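You operate a simulated robot arm through the tools that you are given. There is no shell and no other tool. Be economical: measure what you need, move in short steps, check, and stop when the job is done.

The job below is to be done with a simulated two-armed robot. You get a single attempt, and the scene is never put back.

Task
Take the lid off the orange can on the top of the store bench and lay it down there.

The check looks at the end state, three seconds after you hand in, the way a careful person would. Anything else that was tipped, shoved, dropped, spilled or broken makes it a failure. A push-on lid holds only when it is set on centred and level and pressed home; a screw cap is set on level and turned clockwise until tight.

Robot
Two 7-joint arms with two-finger grippers on one trunk, on a base that drives. Base frame: it is fixed to the floor where the robot stands at the start and does not move with it; the origin is under the middle of the robot, x ahead of it, y to its left, z up; the surface under the hand at the start is at about z = 90. Readings come in cm, degrees, newtons and seconds.
The left shoulder is at the start at [2.3, 21.7, 115.5], the right one opposite. With the tool pointing down near the work surface each hand reaches from about 20 to 76 cm from the robot's upright axis, wherever it stands, measured 20 degrees to its own side. Places, roughly: orange can (7x7x10 cm) [50, 10, 90]. Payload 2.2 kg a hand.
The tool frame of a hand sits at the grasp point between the pads (the TCP): z along the fingers, y along the line on which they close. The tips reach 1.9 cm beyond it. Largest opening 11.6 cm; the body of the gripper starts 7 cm behind the TCP.
Orientation is told as [roll, pitch, yaw] about the base's x, y, z axes, in that order, counted from this pose: with the fingers straight down and closing along the base's y, the tool's x points along the base's -x, its y along +y and its z along -z.

Tools
- The arms move only by the tool play_rows. It takes "left_plan", "right_plan" or both (then of equal length, played together; a hand with none holds still); each is a list of rows, each a list of 7 numbers: the turn, a rotation vector about the tool's x, y, z in units of 120 degrees (1.0 is 120 degrees), then the shift along the tool's x, y, z in units of 300 mm (1.0 is 300 mm), then the closure in counts, from 0 (fully open) to 255 (shut). In form: [[wx, wy, wz, dx, dy, dz, grip], ...]. A call has 1 to 10 rows; each row is the pose to reach, as a shift and turn from the pose commanded when the call began, along the tool's axes at that moment. A call with a number of a shift or a turn outside -1 to 1 is refused whole. Each row takes 0.2 s and may step no farther than 5 cm and 8.6 degrees from the row before; otherwise, or with a gripper value out of range, the whole call is refused. A pose out of reach is approached as far as the arm can. The call stops where the force on the tool passes 40 N (or 10 N more than at its start, if that is more) or the arm is blocked; 0.2 s more then pass. The fingers move at their own pace and stop on an object; they squeeze with about 32 N. The grip force told is the motor's: it shows also when the fingers shut on nothing. Time passes only in rows, and 0.2 s behind the last, so rows that repeat a pose let the fingers close. The reply holds the time, the measured pose of the TCP, the force on the tool along the base axes, the opening and the grip force, in the units named above and with some noise, with the torque about the TCP (base axes, N m) and any sound that the robot's microphone picked up, and new pictures: "pictures" is both (left out), scene, wrist or none (wrist: the cameras of the hands that moved).
- Cameras (640 x 400 px; columns grow to the right, rows downward): "scene" is now at [13.28, 1.01, 134.63]; the picture's right is [0.10, -0.99, 0.00], its down [-0.38, -0.04, -0.93] and it looks along [0.92, 0.10, -0.38] (base axes); focal length 272 px, centre (320, 200). "left" rides on the left gripper at [6.9, 1.5, -9.7] in its tool frame; the picture's right is [-0.21, 0.98, 0.00], its down [-0.76, -0.17, -0.63] and it looks along [-0.62, -0.13, 0.77] (tool axes); focal length 251 px, centre (320, 200). "right" rides on the right gripper at [6.9, -1.5, -9.7] in its tool frame; the picture's right is [0.21, 0.98, 0.00], its down [-0.76, 0.17, -0.63] and it looks along [-0.62, 0.14, 0.77] (tool axes); focal length 251 px, centre (320, 200). There is no depth. A picture from a camera that has moved, and an enlarged one, comes with that camera's place and axes in the base frame and with its lens.
- move_column(by): slides the trunk up (or, below 0, down) by that many cm; the arms and the scene camera ride with it, the base frame stays. It gives what a move gives, with no picture.
- base_move(legs): drives the robot by 1 to 6 legs, each [ahead, left, turn to the left] in cm, cm and degrees, along the robot's own axes; the way and the turn of a leg run together, so that a leg with both is an arc; at most 150 cm and 180 degrees a leg. The arms and the cameras ride along, it lands a little off, and it stops where it bumps. It gives what a move gives, and a new picture of the scene camera.
- pan_tilt(pan, tilt): turns the head with the scene camera to pan (to the left, within 80 degrees either way) and tilt (down, from -29 to 69), counted from straight ahead of the robot. It gives what a move gives, and a new picture of the scene camera.
- enlarge(camera, box): a new picture of the part [left, top, right, bottom] of that camera's present view, enlarged. No time passes.
- hand_in(): hands the job in; it is judged then, once.

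Work in short steps. Places have to be worked out from the pictures, the camera data and where the tool is seen: move nearer, look again, correct. Check each grasp and each placing, and mend what went wrong. You have 120 turns and 260 pictures in all, those below and enlarged ones among them. Open the grippers and draw the arms clear of the work before you hand the job in, unless the task says otherwise; then end with one line.

The tools are called as name(argument=value, ...) on one line, values as JSON. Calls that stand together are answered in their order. play_rows: Moves the arms, as the interface text tells. Its arguments: {"type":"object","properties":{"left_plan":{"type":"array","items":{"type":"array","items":{"type":"number"}}},"right_plan":{"type":"array","items":{"type":"array","items":{"type":"number"}}},"pictures":{"type":"string","enum":["both","scene","wrist","none"]}},"required":[]} The other tools are called the same way: move_column (by) slides the trunk up or down; base_move (legs) drives the base; pan_tilt (pan, tilt) turns the head that bears the scene camera; enlarge (camera, box) takes an enlarged picture of a part of a camera's view; hand_in () hands the job in.

At the start:

```text
time_s: 0.0
left_tool_pos: [40.51, 24.66, 124.37]
left_orientation: [-0.1, 0.0, 0.1]
left_wrist_force: [1.0, 0.3, 0.5]
left_wrist_torque: [-0.01, 0.02, -0.03]
left_finger_gap: 11.57
left_grasp_force: 0.1
right_tool_pos: [37.9, -12.95, 117.22]
right_orientation: [0.0, 0.1, 0.0]
right_wrist_force: [0.4, 0.3, 0.4]
right_wrist_torque: [-0.03, -0.01, 0.02]
right_finger_gap: 11.6
right_grasp_force: 0.1
trunk travel left (down, up): [-30.0, 19.0]
robot x, y, heading: [0.17, 0.11, 0.3]
head pan, tilt: [6.0, 22.0]
```

scene: 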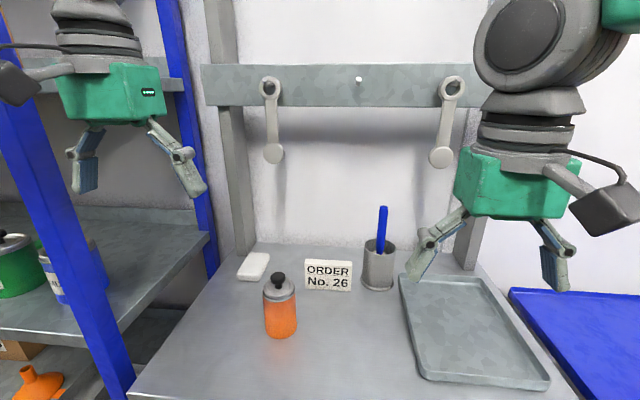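
right: 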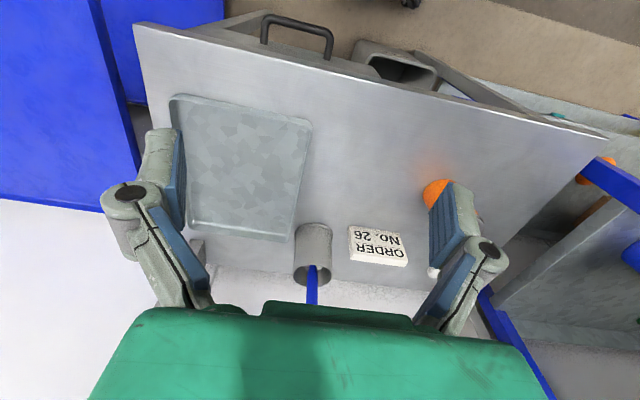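
left: 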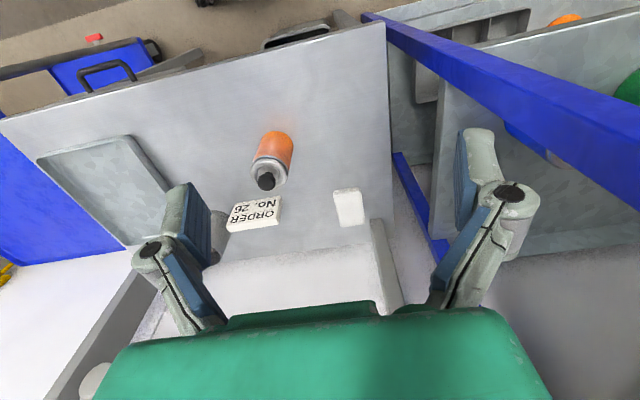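

The can is seen at about (280,305) in the scene view; I enlarge to see the lid and knob in detail.

enlarge(camera="scene", box=[220, 240, 360, 350])

enlarge(camera="left", box=[210, 110, 350, 210])

```text
3.64 times, centred on (290, 295) of scene
camera zoom: at [13.28, 1.01, 134.63], right [0.1, -0.99, 0.0], down [-0.38, -0.04, -0.93], along [0.92, 0.1, -0.38], focal length 991 px, centre (429, -146)
```

zoom: 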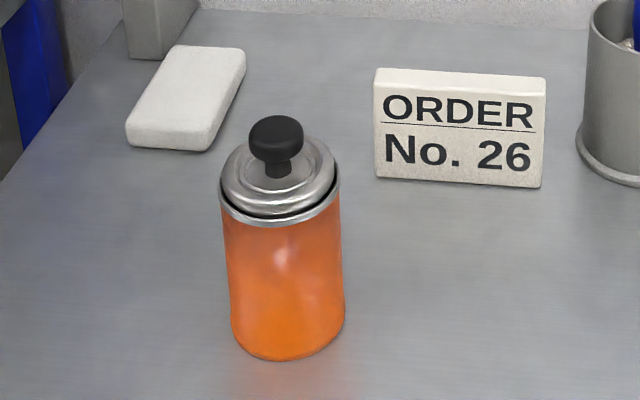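

```text
4.00 times, centred on (280, 160) of left
camera zoom: at [33.63, 26.25, 133.98], right [0.21, 0.98, 0.0], down [0.76, -0.16, 0.63], along [0.62, -0.14, -0.77], focal length 1006 px, centre (480, 360)
```

zoom: 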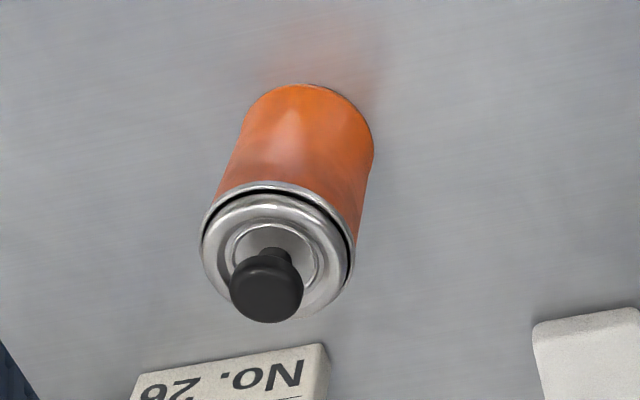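

Triangulating puts the knob at about (53.8, 13.3, 102). I move the left hand above it with the tips well clear, partly closed, then look.

play_rows(left_plan=[[0, 0, 0, -0.11, -0.095, 0.05, 60], [0, 0, 0, -0.22, -0.19, 0.1, 110], [0, 0, 0, -0.33, -0.285, 0.18, 110], [0, 0, 0, -0.4, -0.35, 0.25, 110], [0, 0, 0, -0.443, -0.38, 0.33, 110], [0, 0, 0, -0.443, -0.38, 0.33, 110]])

```text
time_s: 1.4
left_tool_pos: [53.6, 13.19, 114.55]
left_orientation: [0.0, -0.1, 0.0]
left_wrist_force: [0.3, -0.2, -0.6]
left_wrist_torque: [0.01, -0.03, -0.02]
left_finger_gap: 6.62
left_grasp_force: 0.0
right_tool_pos: [37.6, -12.98, 117.34]
right_orientation: [0.0, -0.2, 0.0]
right_wrist_force: [-0.3, 1.2, 0.0]
right_wrist_torque: [0.0, -0.01, 0.0]
right_finger_gap: 11.58
right_grasp_force: 0.0
trunk travel left (down, up): [-30.0, 19.0]
robot x, y, heading: [-0.16, 0.27, 0.0]
head pan, tilt: [6.0, 22.0]
camera scene: at [13.31, 0.89, 134.63], right [0.1, -0.99, 0.0], down [-0.38, -0.04, -0.93], along [0.92, 0.1, -0.38], focal length 272 px, centre (320, 200)
camera left: at [46.67, 14.74, 124.23], right [0.21, 0.98, 0.0], down [0.75, -0.17, 0.63], along [0.62, -0.14, -0.77], focal length 251 px, centre (320, 200)
```

scene: 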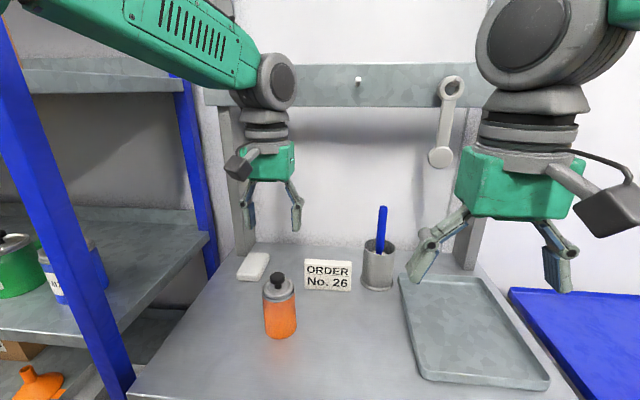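
left: 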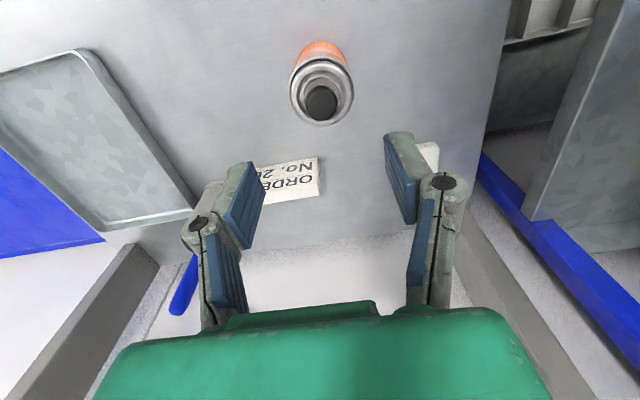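

The knob now triangulates to (53.8, 13.1, 101.8), aligned with the hand. I descend to about z=107 so the tips stay just above the knob, and look again.

play_rows(left_plan=[[0, 0, 0, -0.005, 0, 0.1, 110], [0, 0, 0, -0.007, 0, 0.2, 110], [0, 0, 0, -0.007, 0, 0.25, 110], [0, 0, 0, -0.007, 0, 0.25, 110]])

enlarge(camera="scene", box=[220, 220, 340, 320])

```text
time_s: 2.4
left_tool_pos: [53.81, 13.13, 106.99]
left_orientation: [0.1, -0.1, 0.0]
left_wrist_force: [0.5, -0.2, -0.7]
left_wrist_torque: [0.0, 0.03, 0.04]
left_finger_gap: 6.6
left_grasp_force: 0.0
right_tool_pos: [37.61, -13.13, 117.27]
right_orientation: [0.0, -0.1, 0.0]
right_wrist_force: [0.4, -0.3, -0.2]
right_wrist_torque: [0.0, -0.01, 0.0]
right_finger_gap: 11.61
right_grasp_force: 0.1
trunk travel left (down, up): [-30.0, 19.0]
robot x, y, heading: [0.12, 0.02, -0.3]
head pan, tilt: [6.0, 22.0]
camera scene: at [13.37, 0.79, 134.62], right [0.1, -0.99, 0.0], down [-0.38, -0.04, -0.93], along [0.92, 0.1, -0.38], focal length 272 px, centre (320, 200)
camera left: at [46.96, 14.67, 116.63], right [0.21, 0.98, 0.0], down [0.76, -0.17, 0.63], along [0.62, -0.13, -0.77], focal length 251 px, centre (320, 200)
```

scene: 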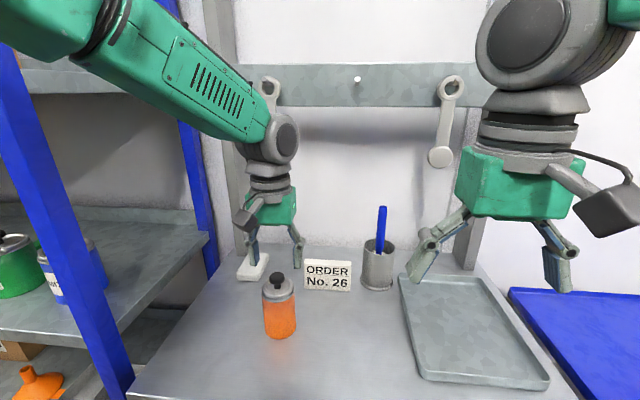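
left: 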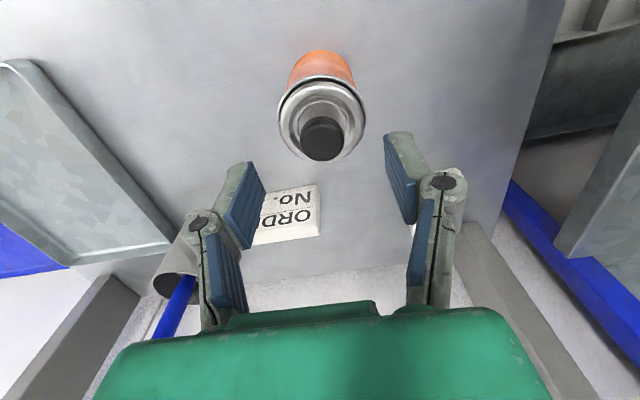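

```text
4.00 times, centred on (280, 270) of scene
camera zoom: at [13.37, 0.79, 134.62], right [0.1, -0.99, 0.0], down [-0.38, -0.04, -0.93], along [0.92, 0.1, -0.38], focal length 1090 px, centre (480, -80)
```

zoom: 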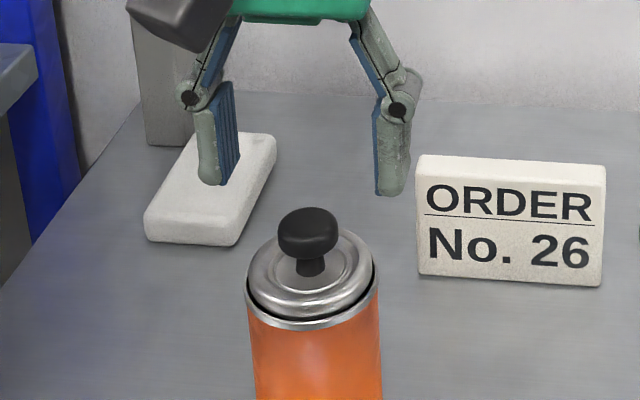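

Third fix: knob centre about (54.0, 13.25, 101.7), with the lid plate near 99.7. I descend to TCP z≈102.4 with the fingers still open and look before closing.

play_rows(left_plan=[[0, 0, 0, -0.007, 0.002, 0.06, 110], [0, 0, 0, -0.007, 0.002, 0.11, 110], [0, 0, 0, -0.007, 0.002, 0.14, 110], [0, 0, 0, -0.007, 0.002, 0.153, 110], [0, 0, 0, -0.007, 0.002, 0.153, 110]], pictures="wrist")

enlarge(camera="scene", box=[220, 220, 340, 320])

```text
time_s: 3.6
left_tool_pos: [54.15, 13.21, 102.39]
left_orientation: [-0.1, -0.1, 0.1]
left_wrist_force: [-0.8, 0.9, -0.4]
left_wrist_torque: [-0.01, -0.02, 0.04]
left_finger_gap: 6.59
left_grasp_force: 0.1
right_tool_pos: [37.67, -13.01, 117.22]
right_orientation: [0.0, -0.1, 0.0]
right_wrist_force: [0.3, 0.1, 0.5]
right_wrist_torque: [0.03, -0.02, -0.02]
right_finger_gap: 11.57
right_grasp_force: 0.1
trunk travel left (down, up): [-30.0, 19.0]
robot x, y, heading: [0.04, -0.04, 0.0]
head pan, tilt: [6.0, 22.0]
camera left: at [47.15, 14.72, 112.08], right [0.21, 0.98, 0.0], down [0.76, -0.17, 0.63], along [0.62, -0.14, -0.77], focal length 251 px, centre (320, 200)
```

left: 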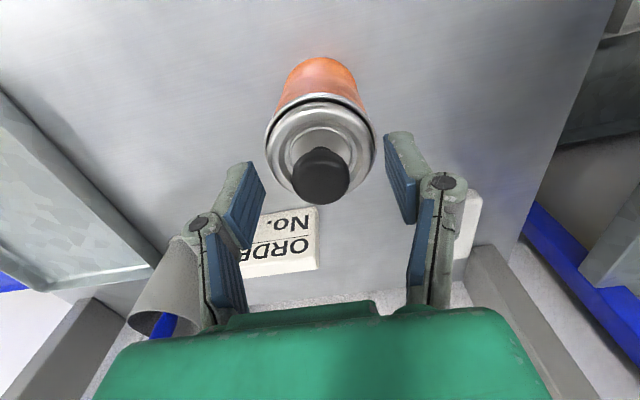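

```text
4.00 times, centred on (280, 270) of scene
camera zoom: at [13.36, 0.81, 134.62], right [0.1, -0.99, 0.0], down [-0.38, -0.04, -0.93], along [0.92, 0.1, -0.38], focal length 1090 px, centre (480, -80)
```

zoom: 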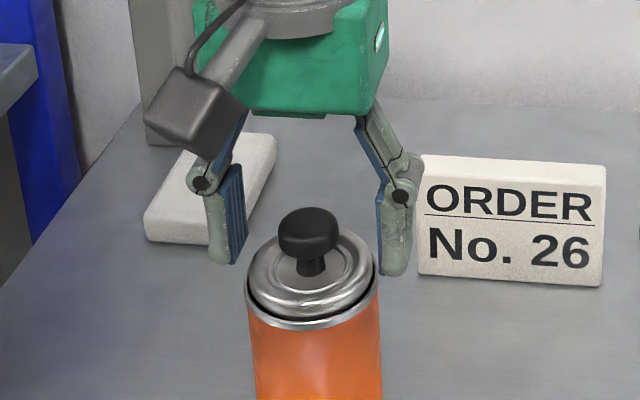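

Knob lies between the pads, tips just above the lid plate. I close on it.

play_rows(left_plan=[[0, 0, 0, 0, 0, 0, 150], [0, 0, 0, 0, 0, 0, 180], [0, 0, 0, 0, 0, 0, 255], [0, 0, 0, 0, 0, 0, 255], [0, 0, 0, 0, 0, 0, 255]], pictures="wrist")

enlarge(camera="scene", box=[220, 220, 340, 320])

```text
time_s: 4.8
left_tool_pos: [54.13, 13.2, 102.37]
left_orientation: [0.0, -0.1, 0.0]
left_wrist_force: [-0.3, 0.6, 0.0]
left_wrist_torque: [-0.03, 0.02, 0.0]
left_finger_gap: 2.21
left_grasp_force: 31.8
right_tool_pos: [37.79, -13.09, 117.29]
right_orientation: [0.0, 0.0, -0.1]
right_wrist_force: [0.0, 0.8, 0.0]
right_wrist_torque: [0.0, 0.0, 0.0]
right_finger_gap: 11.57
right_grasp_force: 0.1
trunk travel left (down, up): [-30.0, 19.0]
robot x, y, heading: [0.07, -0.49, -0.0]
head pan, tilt: [6.0, 22.0]
camera left: at [47.16, 14.71, 112.08], right [0.21, 0.98, 0.0], down [0.76, -0.17, 0.63], along [0.62, -0.14, -0.77], focal length 251 px, centre (320, 200)
```

left: 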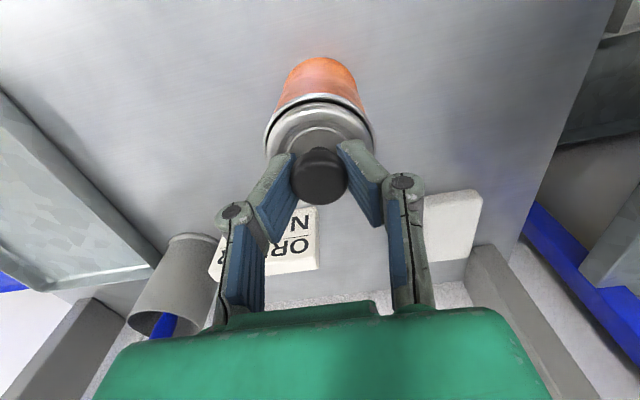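

```text
4.00 times, centred on (280, 270) of scene
camera zoom: at [13.38, 0.8, 134.62], right [0.1, -0.99, 0.0], down [-0.38, -0.04, -0.93], along [0.92, 0.1, -0.38], focal length 1090 px, centre (480, -80)
```

zoom: 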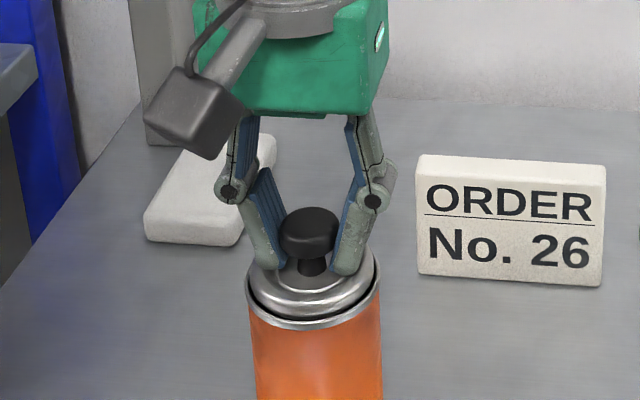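

The knob is gripped (gap 2.2, 32 N). I lift gently a few millimetres at a time to feel for resistance.

play_rows(left_plan=[[0, 0, 0, 0, 0, -0.01, 255], [0, 0, 0, 0, 0, -0.02, 255], [0, 0, 0, 0, 0, -0.03, 255]], pictures="wrist")

enlarge(camera="scene", box=[220, 220, 340, 350])

```text
time_s: 5.6
left_tool_pos: [54.08, 13.2, 103.34]
left_orientation: [0.0, -0.1, 0.0]
left_wrist_force: [0.4, 0.4, -0.4]
left_wrist_torque: [0.02, -0.02, 0.01]
left_finger_gap: 2.18
left_grasp_force: 32.0
right_tool_pos: [37.65, -13.25, 117.37]
right_orientation: [0.0, -0.1, 0.0]
right_wrist_force: [0.6, 0.9, 0.4]
right_wrist_torque: [0.01, -0.01, 0.01]
right_finger_gap: 11.6
right_grasp_force: 0.2
trunk travel left (down, up): [-30.0, 19.0]
robot x, y, heading: [0.01, 0.31, 0.3]
head pan, tilt: [6.0, 22.0]
camera left: at [47.15, 14.72, 112.99], right [0.21, 0.98, 0.0], down [0.76, -0.17, 0.63], along [0.62, -0.14, -0.77], focal length 251 px, centre (320, 200)
```

left: 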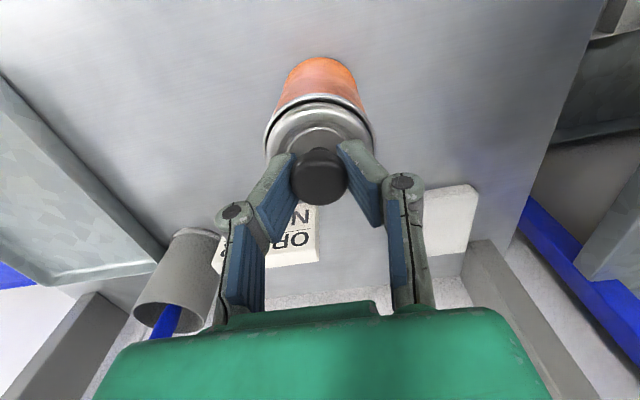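

```text
3.08 times, centred on (280, 285) of scene
camera zoom: at [13.37, 0.8, 134.62], right [0.1, -0.99, 0.0], down [-0.38, -0.04, -0.93], along [0.92, 0.1, -0.38], focal length 839 px, centre (443, -62)
```

zoom: 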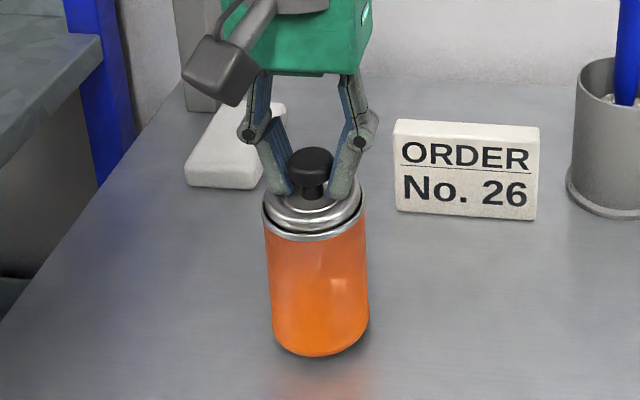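

The whole can came up with the lid (its bottom edge rose in the scene view), so the lid fits tight and I must hold the can with the right hand. I set the can back down first, release, and back off upward.

play_rows(left_plan=[[0, 0, 0, 0, 0, 0.01, 255], [0, 0, 0, 0, 0, 0.02, 255], [0, 0, 0, 0, 0, 0.029, 255], [0, 0, 0, 0, 0, 0.029, 255]], pictures="scene")

enlarge(camera="scene", box=[220, 220, 340, 350])

```text
time_s: 6.6
left_tool_pos: [53.99, 13.1, 102.52]
left_orientation: [0.0, -0.1, 0.0]
left_wrist_force: [0.4, -0.2, -1.0]
left_wrist_torque: [0.01, 0.03, -0.01]
left_finger_gap: 2.29
left_grasp_force: 31.7
right_tool_pos: [37.81, -13.11, 117.26]
right_orientation: [0.0, 0.1, 0.0]
right_wrist_force: [0.2, 0.8, 0.4]
right_wrist_torque: [0.0, 0.01, 0.01]
right_finger_gap: 11.59
right_grasp_force: 0.0
trunk travel left (down, up): [-30.0, 19.0]
robot x, y, heading: [0.08, 0.25, 0.2]
head pan, tilt: [6.0, 22.0]
camera scene: at [13.38, 0.8, 134.62], right [0.1, -0.99, 0.0], down [-0.38, -0.04, -0.93], along [0.92, 0.1, -0.38], focal length 272 px, centre (320, 200)
```

scene: 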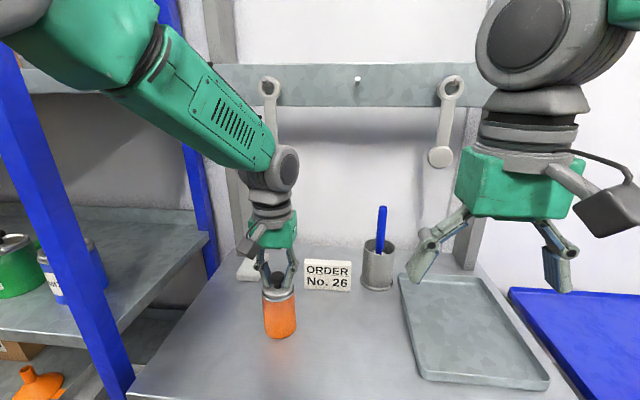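

```text
3.08 times, centred on (280, 285) of scene
camera zoom: at [13.38, 0.8, 134.62], right [0.1, -0.99, 0.0], down [-0.38, -0.04, -0.93], along [0.92, 0.1, -0.38], focal length 839 px, centre (443, -62)
```

zoom: 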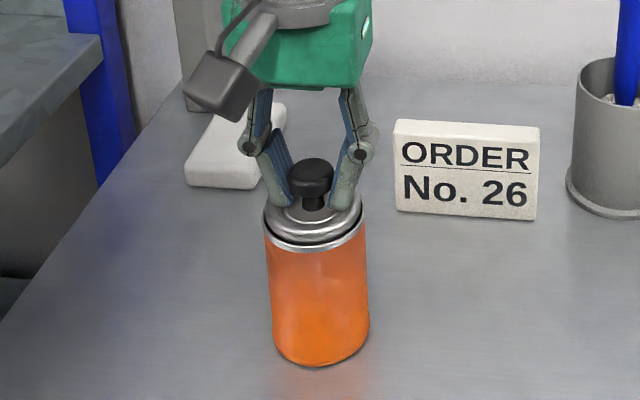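

Can is back on the bench. I keep the left hand holding the lid as a steady, and prepare the right hand: yaw 45° left first, well clear.

play_rows(right_plan=[[0, 0, -0.0625, 0, 0, 0, 30], [0, 0, -0.125, 0, 0, 0, 57], [0, 0, -0.1875, 0, 0, 0, 57], [0, 0, -0.25, 0, 0, 0, 57], [0, 0, -0.3125, 0, 0, 0, 57], [0, 0, -0.375, 0, 0, 0, 57]], pictures="none")

```text
time_s: 8.0
left_tool_pos: [54.0, 13.22, 102.45]
left_orientation: [0.1, -0.2, 0.0]
left_wrist_force: [0.3, -0.5, -1.1]
left_wrist_torque: [0.0, -0.01, -0.02]
left_finger_gap: 2.26
left_grasp_force: 31.5
right_tool_pos: [37.66, -13.22, 117.3]
right_orientation: [0.1, 0.0, 45.1]
right_wrist_force: [-0.1, -0.8, -0.1]
right_wrist_torque: [0.02, 0.0, -0.01]
right_finger_gap: 9.01
right_grasp_force: 0.1
trunk travel left (down, up): [-30.0, 19.0]
robot x, y, heading: [0.12, -0.09, 0.2]
head pan, tilt: [6.0, 22.0]
```

Yaw is 45°. Now I tilt the fingers 45° forward in place.

play_rows(right_plan=[[0, -0.0625, 0, 0, 0, 0, 57], [0, -0.125, 0, 0, 0, 0, 57], [0, -0.1875, 0, 0, 0, 0, 57], [0, -0.25, 0, 0, 0, 0, 57], [0, -0.3125, 0, 0, 0, 0, 57], [0, -0.375, 0, 0, 0, 0, 57], [0, -0.375, 0, 0, 0, 0, 57]])

```text
time_s: 9.6
left_tool_pos: [53.98, 13.23, 102.56]
left_orientation: [0.0, -0.1, -0.1]
left_wrist_force: [-0.6, 0.7, 0.2]
left_wrist_torque: [0.02, 0.01, 0.0]
left_finger_gap: 2.27
left_grasp_force: 32.5
right_tool_pos: [37.7, -13.22, 117.33]
right_orientation: [0.1, -45.2, 44.9]
right_wrist_force: [-0.1, 0.8, -1.0]
right_wrist_torque: [-0.03, -0.01, 0.01]
right_finger_gap: 9.02
right_grasp_force: 0.2
trunk travel left (down, up): [-30.0, 19.0]
robot x, y, heading: [-0.2, -0.02, -0.2]
head pan, tilt: [6.0, 22.0]
camera scene: at [13.35, 0.61, 134.62], right [0.1, -0.99, 0.0], down [-0.38, -0.04, -0.93], along [0.92, 0.1, -0.38], focal length 272 px, centre (320, 200)
camera right: at [30.57, -22.5, 119.24], right [-0.8, 0.58, -0.15], down [-0.06, 0.18, 0.98], along [0.6, 0.79, -0.11], focal length 251 px, centre (320, 200)
```

scene: 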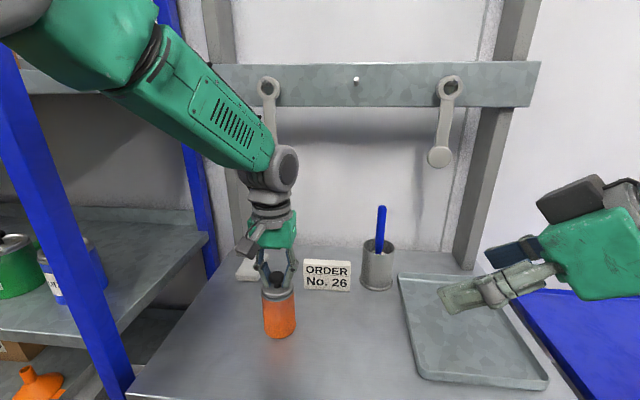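
right: 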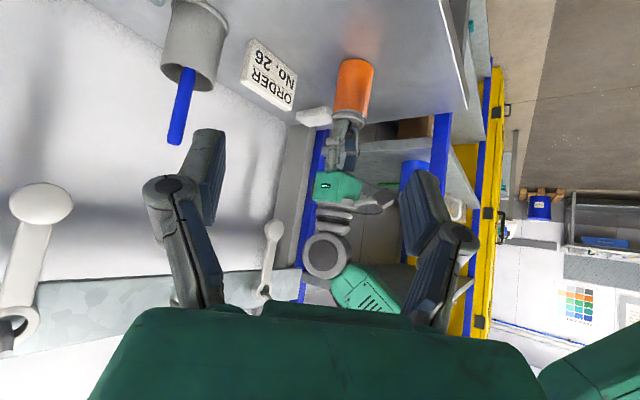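

Everything clear. I bring the right hand onto its approach line, about 16 cm short of the can.

play_rows(right_plan=[[0, 0, 0, -0.06, 0.08, 0.1, 57], [0, 0, 0, -0.12, 0.16, 0.2, 57], [0, 0, 0, -0.197, 0.24, 0.3, 57], [0, 0, 0, -0.197, 0.24, 0.44, 57], [0, 0, 0, -0.197, 0.24, 0.58, 57], [0, 0, 0, -0.197, 0.24, 0.7, 57], [0, 0, 0, -0.197, 0.24, 0.7, 57]])

```text
time_s: 11.2
left_tool_pos: [54.07, 13.48, 102.52]
left_orientation: [-0.1, -0.2, 0.2]
left_wrist_force: [-0.1, 0.4, -0.6]
left_wrist_torque: [0.01, -0.02, 0.04]
left_finger_gap: 2.24
left_grasp_force: 32.5
right_tool_pos: [46.03, 5.57, 106.48]
right_orientation: [-0.2, -44.9, 45.1]
right_wrist_force: [-0.1, -0.2, 0.0]
right_wrist_torque: [0.01, -0.03, 0.01]
right_finger_gap: 8.98
right_grasp_force: 0.0
trunk travel left (down, up): [-30.0, 19.0]
robot x, y, heading: [-0.16, 0.1, 0.1]
head pan, tilt: [6.0, 22.0]
camera scene: at [13.35, 1.08, 134.63], right [0.11, -0.99, 0.0], down [-0.38, -0.04, -0.93], along [0.92, 0.1, -0.38], focal length 272 px, centre (320, 200)
camera right: at [38.86, -3.72, 108.62], right [-0.8, 0.58, -0.15], down [-0.06, 0.18, 0.98], along [0.6, 0.79, -0.11], focal length 251 px, centre (320, 200)
```

scene: 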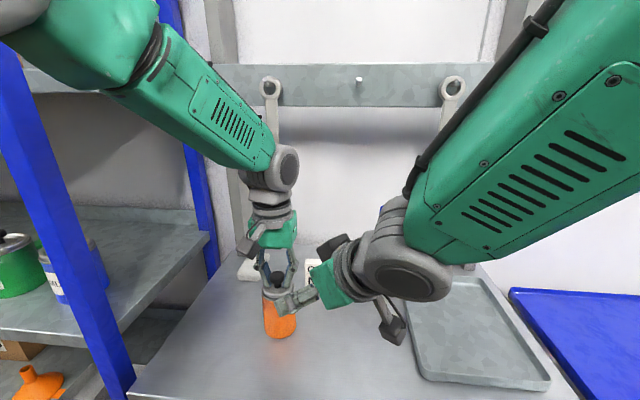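
right: 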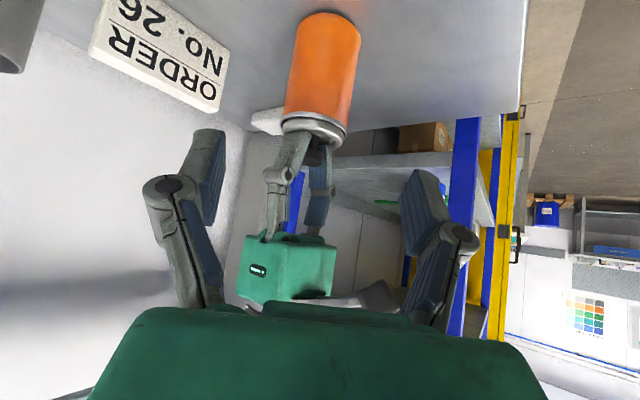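

The can is centred in the right hand's view and the approach line agrees (15.5 cm to go). I advance 9 cm and look again.

play_rows(right_plan=[[0, 0, 0, 0, 0, 0.1, 57], [0, 0, 0, 0, 0, 0.2, 57], [0, 0, 0, 0, 0, 0.3, 57], [0, 0, 0, 0, 0, 0.3, 57]])

enlarge(camera="scene", box=[200, 210, 440, 360])

```text
time_s: 12.4
left_tool_pos: [53.69, 13.25, 102.74]
left_orientation: [0.0, -0.3, 0.0]
left_wrist_force: [-0.7, 0.1, -0.5]
left_wrist_torque: [0.01, -0.02, 0.03]
left_finger_gap: 2.24
left_grasp_force: 32.2
right_tool_pos: [52.38, 8.66, 104.56]
right_orientation: [2.3, -49.2, 40.7]
right_wrist_force: [-0.8, 0.0, 0.1]
right_wrist_torque: [-0.03, -0.02, 0.01]
right_finger_gap: 9.0
right_grasp_force: 0.1
trunk travel left (down, up): [-30.0, 19.0]
robot x, y, heading: [-0.09, -0.18, -0.2]
head pan, tilt: [6.0, 22.0]
stopped in row 4 (right hand): the arm was blocked; the commanded pose is now the measured one
camera scene: at [13.36, 0.88, 134.63], right [0.1, -0.99, 0.0], down [-0.38, -0.04, -0.93], along [0.92, 0.1, -0.38], focal length 272 px, centre (320, 200)
camera right: at [44.74, -0.43, 105.66], right [-0.77, 0.63, -0.14], down [-0.08, 0.11, 0.99], along [0.64, 0.77, -0.04], focal length 251 px, centre (320, 200)
```

scene: 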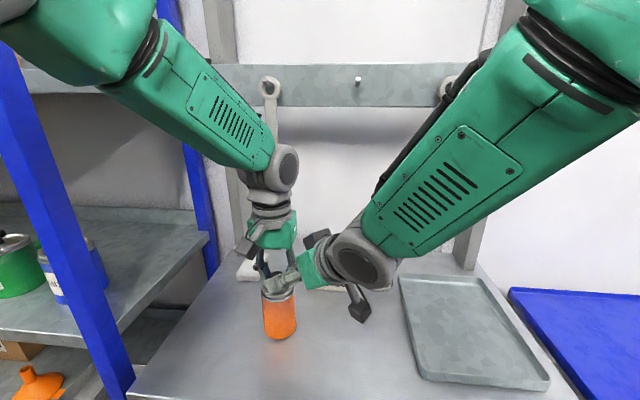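
right: 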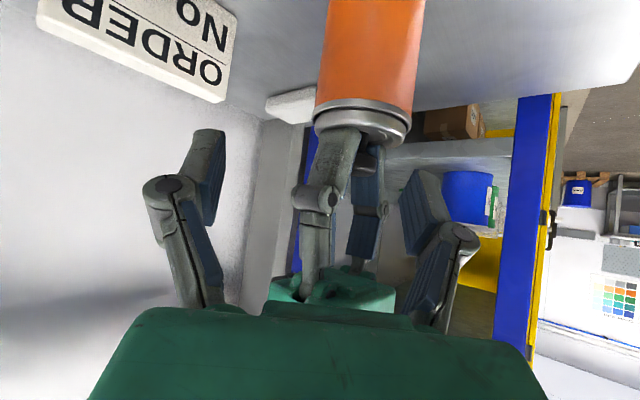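

```text
2.67 times, centred on (320, 285) of scene
camera zoom: at [13.36, 0.88, 134.63], right [0.1, -0.99, 0.0], down [-0.38, -0.04, -0.93], along [0.92, 0.1, -0.38], focal length 727 px, centre (320, -27)
```

zoom: 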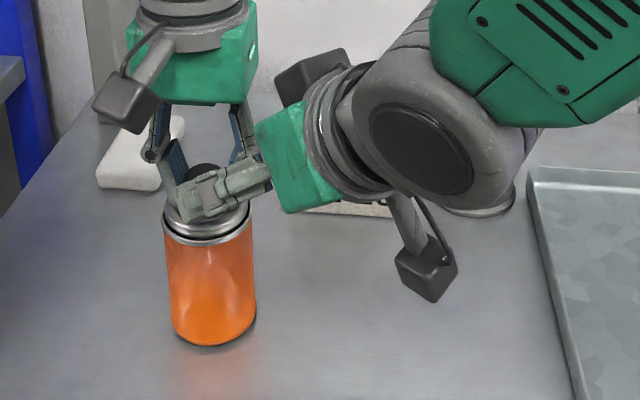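

The arm ran into a joint limit (no contact force) and drifted. I back the right hand straight out; then I'll lower the trunk so the low, tilted approach is easier.

play_rows(right_plan=[[0, 0, 0, 0, 0, -0.1, 57], [0, 0, 0, 0, 0, -0.2, 57], [0, 0, 0, 0, 0, -0.35, 57], [0, 0, 0, 0, 0, -0.5, 57], [0, 0, 0, 0, 0, -0.6, 57]], pictures="scene")

play_rows(left_plan=[[0, 0, 0, 0, 0, 0, 110], [0, 0, 0, 0, 0, 0, 110], [0, 0, 0, 0, 0, -0.05, 110], [0, 0, 0, 0, 0, -0.15, 110], [0, 0, 0, 0, 0, -0.3, 110], [0, 0, 0, 0, 0, -0.45, 110], [0, 0, 0, 0, 0, -0.6, 110], [0, 0, 0, 0, 0, -0.75, 110]], pictures="scene")

```text
time_s: 13.6
left_tool_pos: [53.67, 13.02, 102.6]
left_orientation: [0.1, -0.3, 0.0]
left_wrist_force: [1.1, -0.5, -0.2]
left_wrist_torque: [0.03, -0.01, 0.0]
left_finger_gap: 2.2
left_grasp_force: 32.0
right_tool_pos: [42.29, -0.76, 116.2]
right_orientation: [2.1, -48.9, 41.4]
right_wrist_force: [-0.7, 0.2, 0.4]
right_wrist_torque: [0.03, -0.05, 0.05]
right_finger_gap: 9.01
right_grasp_force: 0.0
trunk travel left (down, up): [-30.0, 19.0]
robot x, y, heading: [-0.17, -0.12, -0.2]
head pan, tilt: [6.0, 22.0]
camera scene: at [13.29, 0.62, 134.63], right [0.11, -0.99, 0.0], down [-0.38, -0.04, -0.93], along [0.92, 0.1, -0.38], focal length 272 px, centre (320, 200)
```

scene: 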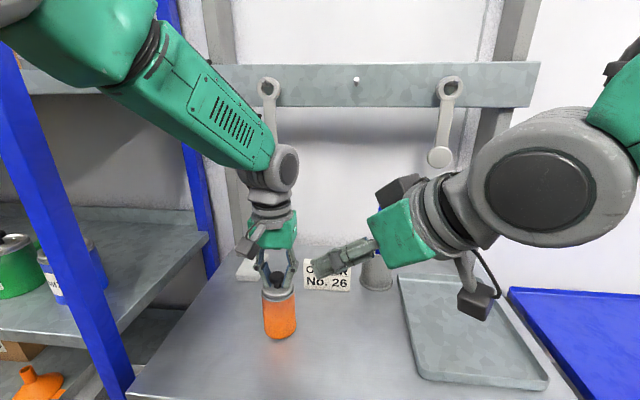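

```text
time_s: 15.4
left_tool_pos: [53.58, 13.04, 125.28]
left_orientation: [0.1, -0.3, 0.0]
left_wrist_force: [-0.3, 0.9, 0.4]
left_wrist_torque: [0.01, 0.0, 0.02]
left_finger_gap: 6.63
left_grasp_force: 0.0
right_tool_pos: [42.39, -0.54, 116.3]
right_orientation: [2.0, -49.0, 41.4]
right_wrist_force: [0.5, 0.2, -0.5]
right_wrist_torque: [0.03, -0.01, -0.01]
right_finger_gap: 9.01
right_grasp_force: 0.0
trunk travel left (down, up): [-30.0, 19.0]
robot x, y, heading: [0.0, -0.1, 0.5]
head pan, tilt: [6.0, 22.0]
camera scene: at [13.26, 0.79, 134.64], right [0.1, -0.99, 0.0], down [-0.38, -0.04, -0.93], along [0.92, 0.1, -0.38], focal length 272 px, centre (320, 200)
```

scene: 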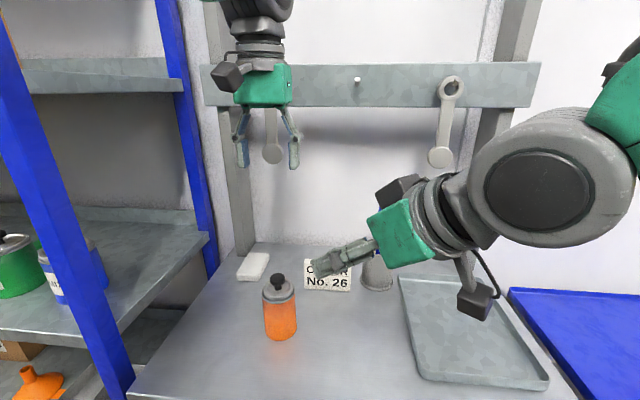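

Can stands undisturbed. I lower the trunk 14 cm; both hands remain well above everything (left to ~111, right to ~102).

move_column(by=-14)

pan_tilt(pan=8, tilt=18)

```text
time_s: 17.1
left_tool_pos: [53.5, 13.05, 111.22]
left_orientation: [0.1, -0.3, 0.0]
left_wrist_force: [0.4, -0.6, 0.1]
left_wrist_torque: [0.02, 0.03, -0.01]
left_finger_gap: 6.6
left_grasp_force: 0.1
right_tool_pos: [42.32, -0.49, 102.15]
right_orientation: [2.0, -48.9, 41.5]
right_wrist_force: [0.0, -1.3, 0.1]
right_wrist_torque: [0.0, -0.01, 0.04]
right_finger_gap: 8.98
right_grasp_force: 0.0
trunk travel left (down, up): [-16.0, 33.0]
robot x, y, heading: [-0.33, -0.1, 0.0]
head pan, tilt: [6.0, 22.0]
```

```text
time_s: 17.7
left_tool_pos: [53.64, 13.16, 111.09]
left_orientation: [0.0, -0.3, 0.1]
left_wrist_force: [0.0, 0.1, 0.6]
left_wrist_torque: [0.0, 0.02, 0.02]
left_finger_gap: 6.6
left_grasp_force: 0.1
right_tool_pos: [42.32, -0.65, 102.13]
right_orientation: [2.0, -48.9, 41.5]
right_wrist_force: [-0.4, 0.9, -0.1]
right_wrist_torque: [-0.02, -0.02, -0.02]
right_finger_gap: 9.0
right_grasp_force: 0.1
trunk travel left (down, up): [-16.0, 33.0]
robot x, y, heading: [-0.06, -0.09, -0.3]
head pan, tilt: [8.0, 18.0]
camera scene: at [13.32, 1.13, 121.28], right [0.14, -0.99, 0.0], down [-0.31, -0.04, -0.95], along [0.94, 0.13, -0.31], focal length 272 px, centre (320, 200)
```

scene: 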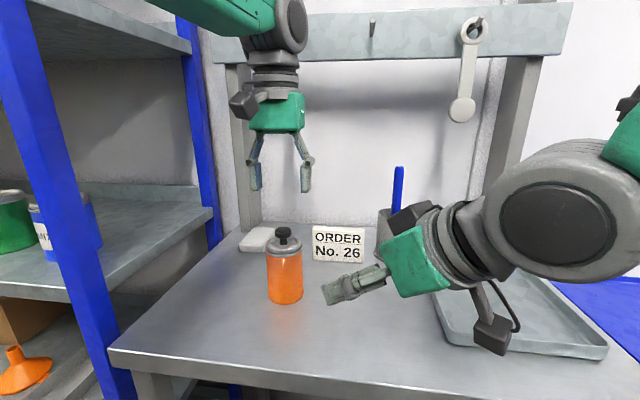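

Clear view. I bring the right hand to the approach line again, 12.5 cm short of the can body.

play_rows(right_plan=[[0, 0, 0, -0.08, 0.02, 0.05, 57], [0, 0, 0, -0.16, 0.045, 0.1, 57], [0, 0, 0, -0.23, 0.064, 0.167, 57], [0, 0, 0, -0.23, 0.064, 0.167, 57]])

```text
time_s: 18.7
left_tool_pos: [53.48, 13.19, 111.17]
left_orientation: [-0.1, -0.3, 0.1]
left_wrist_force: [0.5, -0.6, -0.3]
left_wrist_torque: [-0.03, -0.01, -0.03]
left_finger_gap: 6.6
left_grasp_force: 0.0
right_tool_pos: [47.07, 6.67, 104.05]
right_orientation: [1.9, -48.9, 41.5]
right_wrist_force: [0.1, 0.0, -0.4]
right_wrist_torque: [-0.01, 0.02, 0.02]
right_finger_gap: 9.03
right_grasp_force: 0.2
trunk travel left (down, up): [-16.0, 33.0]
robot x, y, heading: [0.38, -0.24, -0.2]
head pan, tilt: [8.0, 18.0]
camera scene: at [13.3, 1.22, 121.28], right [0.14, -0.99, 0.0], down [-0.31, -0.04, -0.95], along [0.94, 0.13, -0.31], focal length 272 px, centre (320, 200)
camera right: at [39.64, -2.5, 105.26], right [-0.77, 0.62, -0.14], down [-0.08, 0.12, 0.99], along [0.63, 0.77, -0.04], focal length 251 px, centre (320, 200)
```

scene: 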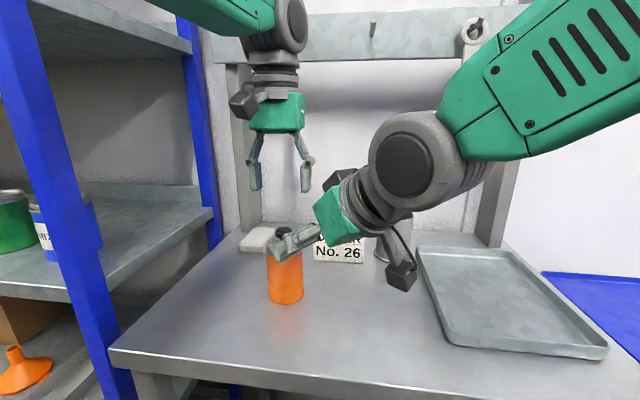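
right: 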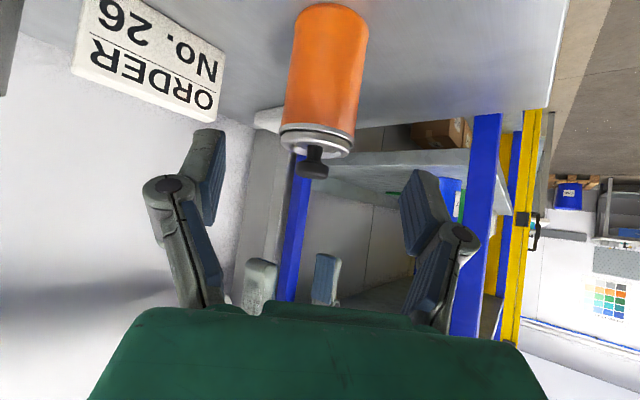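

The projected can axis (53.9, 13.1) matches the wrist picture to a pixel or three. I advance 7 cm.

play_rows(right_plan=[[0, 0, 0, 0, 0, 0.08, 57], [0, 0, 0, 0, 0, 0.16, 57], [0, 0, 0, 0, 0, 0.233, 57], [0, 0, 0, 0, 0, 0.233, 57]])

```text
time_s: 19.7
left_tool_pos: [53.53, 13.05, 111.11]
left_orientation: [0.0, -0.3, 0.0]
left_wrist_force: [-0.7, 0.4, 0.3]
left_wrist_torque: [-0.03, -0.01, 0.02]
left_finger_gap: 6.59
left_grasp_force: 0.1
right_tool_pos: [50.93, 10.27, 99.48]
right_orientation: [1.9, -48.9, 41.5]
right_wrist_force: [-1.0, -0.4, 0.5]
right_wrist_torque: [0.04, 0.01, 0.01]
right_finger_gap: 9.0
right_grasp_force: 0.0
trunk travel left (down, up): [-16.0, 33.0]
robot x, y, heading: [-0.15, -0.22, -0.2]
head pan, tilt: [8.0, 18.0]
camera scene: at [13.33, 1.24, 121.28], right [0.14, -0.99, 0.0], down [-0.31, -0.04, -0.95], along [0.94, 0.13, -0.31], focal length 272 px, centre (320, 200)
camera right: at [43.41, 1.13, 100.69], right [-0.77, 0.62, -0.14], down [-0.08, 0.12, 0.99], along [0.63, 0.77, -0.04], focal length 251 px, centre (320, 200)
```

scene: 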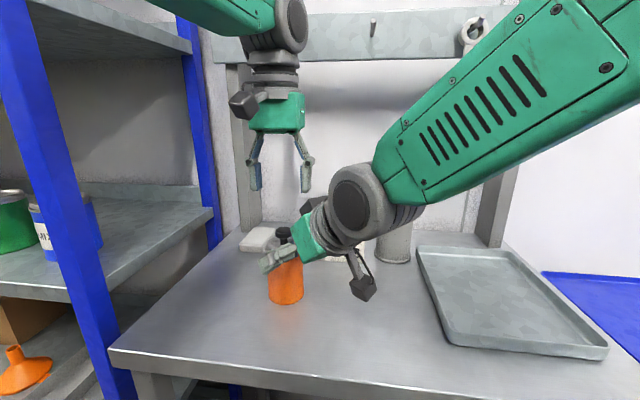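
right: 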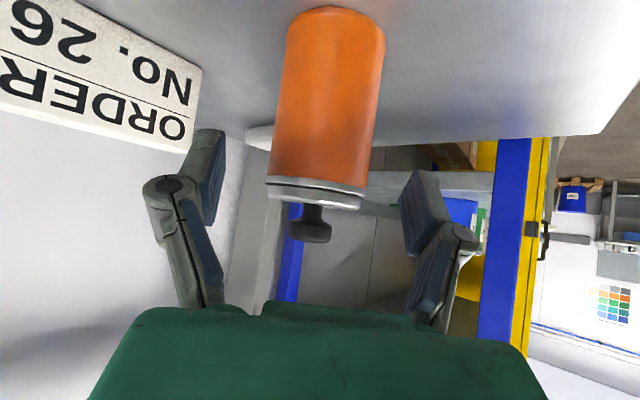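

Tracking well this time; 5.5 cm remain. I advance so the pads straddle the can body at z≈95.8.

play_rows(right_plan=[[0, 0, 0, 0, 0, 0.07, 57], [0, 0, 0, 0, 0, 0.13, 57], [0, 0, 0, 0, 0, 0.183, 57], [0, 0, 0, 0, 0, 0.183, 57]])

enlarge(camera="scene", box=[200, 190, 440, 340])

```text
time_s: 20.7
left_tool_pos: [53.42, 13.2, 111.1]
left_orientation: [-0.1, -0.3, -0.1]
left_wrist_force: [-0.1, -0.5, 1.6]
left_wrist_torque: [0.04, 0.02, 0.06]
left_finger_gap: 6.59
left_grasp_force: 0.1
right_tool_pos: [53.89, 13.21, 95.85]
right_orientation: [1.9, -48.9, 41.5]
right_wrist_force: [-1.0, 0.4, 0.3]
right_wrist_torque: [0.01, 0.02, 0.03]
right_finger_gap: 9.02
right_grasp_force: 0.0
trunk travel left (down, up): [-16.0, 33.0]
robot x, y, heading: [0.01, 0.2, 0.1]
head pan, tilt: [8.0, 18.0]
camera scene: at [13.36, 1.28, 121.27], right [0.14, -0.99, 0.0], down [-0.31, -0.04, -0.95], along [0.94, 0.13, -0.31], focal length 272 px, centre (320, 200)
camera right: at [46.4, 3.99, 97.04], right [-0.77, 0.62, -0.14], down [-0.08, 0.12, 0.99], along [0.63, 0.77, -0.04], focal length 251 px, centre (320, 200)
```

scene: 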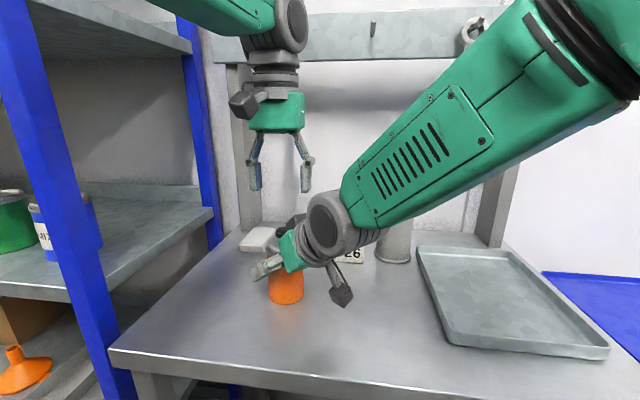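
right: 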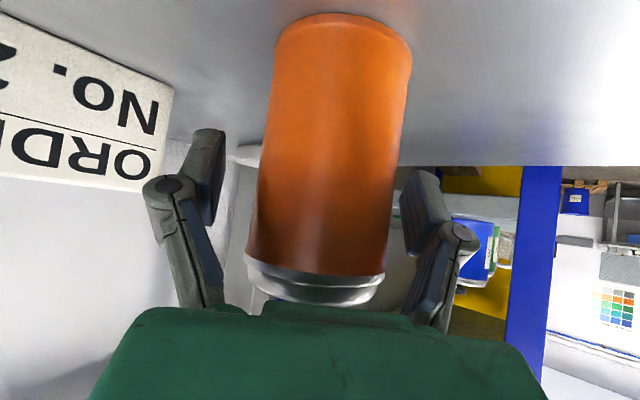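

```text
2.67 times, centred on (320, 265) of scene
camera zoom: at [13.36, 1.28, 121.27], right [0.14, -0.99, 0.0], down [-0.31, -0.04, -0.95], along [0.94, 0.13, -0.31], focal length 727 px, centre (320, 27)
```

zoom: 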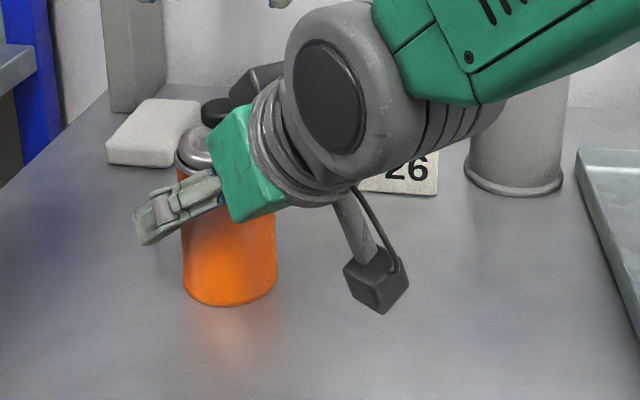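

Pads straddle the can; it sits about 0.4 cm toward the hand's +y, so I shift that much and close slowly.

play_rows(right_plan=[[0, 0, 0, 0, 0.013, 0, 57], [0, 0, 0, 0, 0.013, 0, 80], [0, 0, 0, 0, 0.013, 0, 95], [0, 0, 0, 0, 0.013, 0, 105], [0, 0, 0, 0, 0.013, 0, 115], [0, 0, 0, 0, 0.013, 0, 130], [0, 0, 0, 0, 0.013, 0, 255], [0, 0, 0, 0, 0.013, 0, 255]])

enlarge(camera="left", box=[200, 20, 480, 200])

```text
time_s: 22.5
left_tool_pos: [53.53, 13.21, 111.02]
left_orientation: [0.1, -0.3, -0.1]
left_wrist_force: [-0.6, -0.3, -0.5]
left_wrist_torque: [0.02, 0.0, 0.0]
left_finger_gap: 6.59
left_grasp_force: 0.0
right_tool_pos: [53.76, 13.5, 95.83]
right_orientation: [2.0, -48.7, 41.5]
right_wrist_force: [0.9, -0.8, 1.0]
right_wrist_torque: [-0.08, -0.01, -0.01]
right_finger_gap: 6.07
right_grasp_force: 31.8
trunk travel left (down, up): [-16.0, 33.0]
robot x, y, heading: [-0.21, 0.22, -0.0]
head pan, tilt: [8.0, 18.0]
camera scene: at [13.38, 1.25, 121.27], right [0.14, -0.99, 0.0], down [-0.31, -0.04, -0.95], along [0.94, 0.13, -0.31], focal length 272 px, centre (320, 200)
camera right: at [46.15, 4.27, 97.03], right [-0.77, 0.62, -0.14], down [-0.08, 0.12, 0.99], along [0.63, 0.77, -0.04], focal length 251 px, centre (320, 200)
```

scene: 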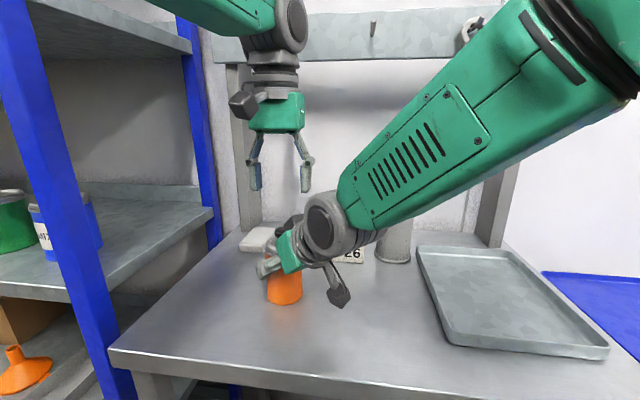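
right: 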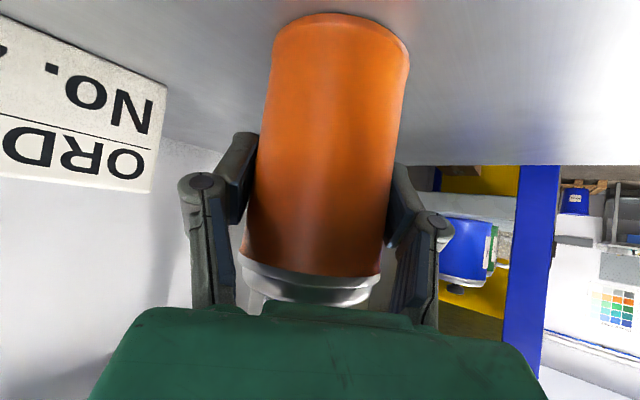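

```text
2.22 times, centred on (340, 110) of left
camera zoom: at [46.66, 14.76, 120.77], right [0.21, 0.98, 0.0], down [0.75, -0.17, 0.64], along [0.62, -0.14, -0.77], focal length 559 px, centre (276, 400)
```

zoom: 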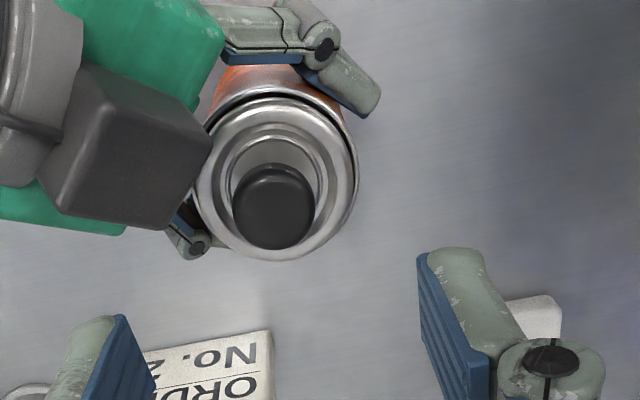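

The can is held (gap 6.07, 32 N). The black box on top of the right gripper would foul the left -y finger at yaw 0, so I yaw the left hand 45° (closing line then clears that box) while still high.

play_rows(left_plan=[[0, 0, -0.0625, 0, 0, 0, 110], [0, 0, -0.125, 0, 0, 0, 110], [0, 0, -0.1875, 0, 0, 0, 110], [0, 0, -0.25, 0, 0, 0, 110], [0, 0, -0.3125, 0, 0, 0, 110], [0, 0, -0.375, 0, 0, 0, 110], [0, 0, -0.375, 0, 0, 0, 110]])

enlarge(camera="left", box=[180, 20, 460, 200])

enlarge(camera="scene", box=[200, 150, 440, 310])

```text
time_s: 24.1
left_tool_pos: [53.61, 13.15, 111.07]
left_orientation: [-0.3, -0.1, 45.1]
left_wrist_force: [-0.8, 0.4, -0.7]
left_wrist_torque: [-0.02, 0.01, 0.0]
left_finger_gap: 6.6
left_grasp_force: 0.0
right_tool_pos: [53.66, 13.41, 95.96]
right_orientation: [2.0, -48.7, 41.5]
right_wrist_force: [0.4, 0.8, 2.3]
right_wrist_torque: [-0.02, -0.04, 0.0]
right_finger_gap: 6.04
right_grasp_force: 32.6
trunk travel left (down, up): [-16.0, 33.0]
robot x, y, heading: [0.13, -0.41, -0.2]
head pan, tilt: [8.0, 18.0]
camera scene: at [13.37, 1.25, 121.27], right [0.14, -0.99, 0.0], down [-0.31, -0.04, -0.95], along [0.94, 0.13, -0.31], focal length 272 px, centre (320, 200)
camera left: at [47.63, 9.4, 120.78], right [-0.54, 0.84, 0.0], down [0.65, 0.42, 0.64], along [0.54, 0.34, -0.77], focal length 251 px, centre (320, 200)
```

scene: 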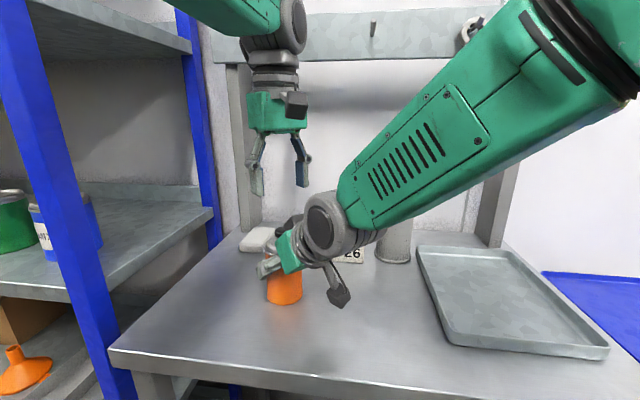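
left: 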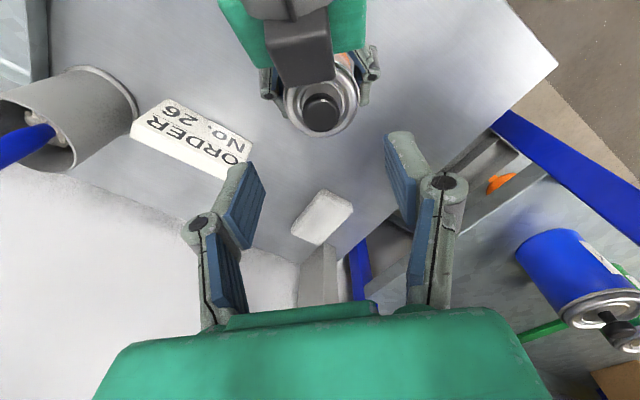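

```text
2.22 times, centred on (320, 110) of left
camera zoom: at [47.63, 9.4, 120.78], right [-0.54, 0.84, 0.0], down [0.65, 0.42, 0.64], along [0.54, 0.34, -0.77], focal length 559 px, centre (320, 400)
```

zoom: 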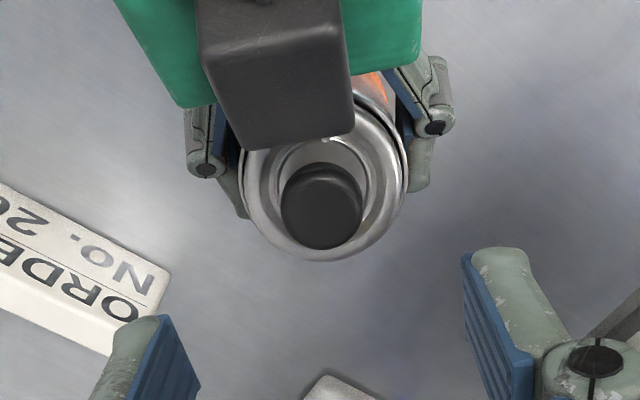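

```text
2.50 times, centred on (320, 230) of scene
camera zoom: at [13.37, 1.25, 121.27], right [0.14, -0.99, 0.0], down [-0.31, -0.04, -0.95], along [0.94, 0.13, -0.31], focal length 681 px, centre (320, 125)
```

zoom: 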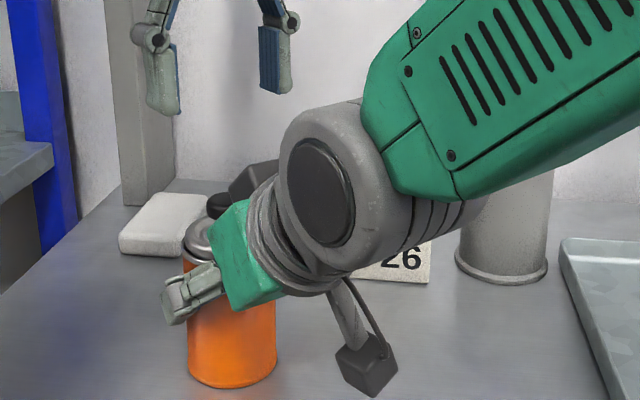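

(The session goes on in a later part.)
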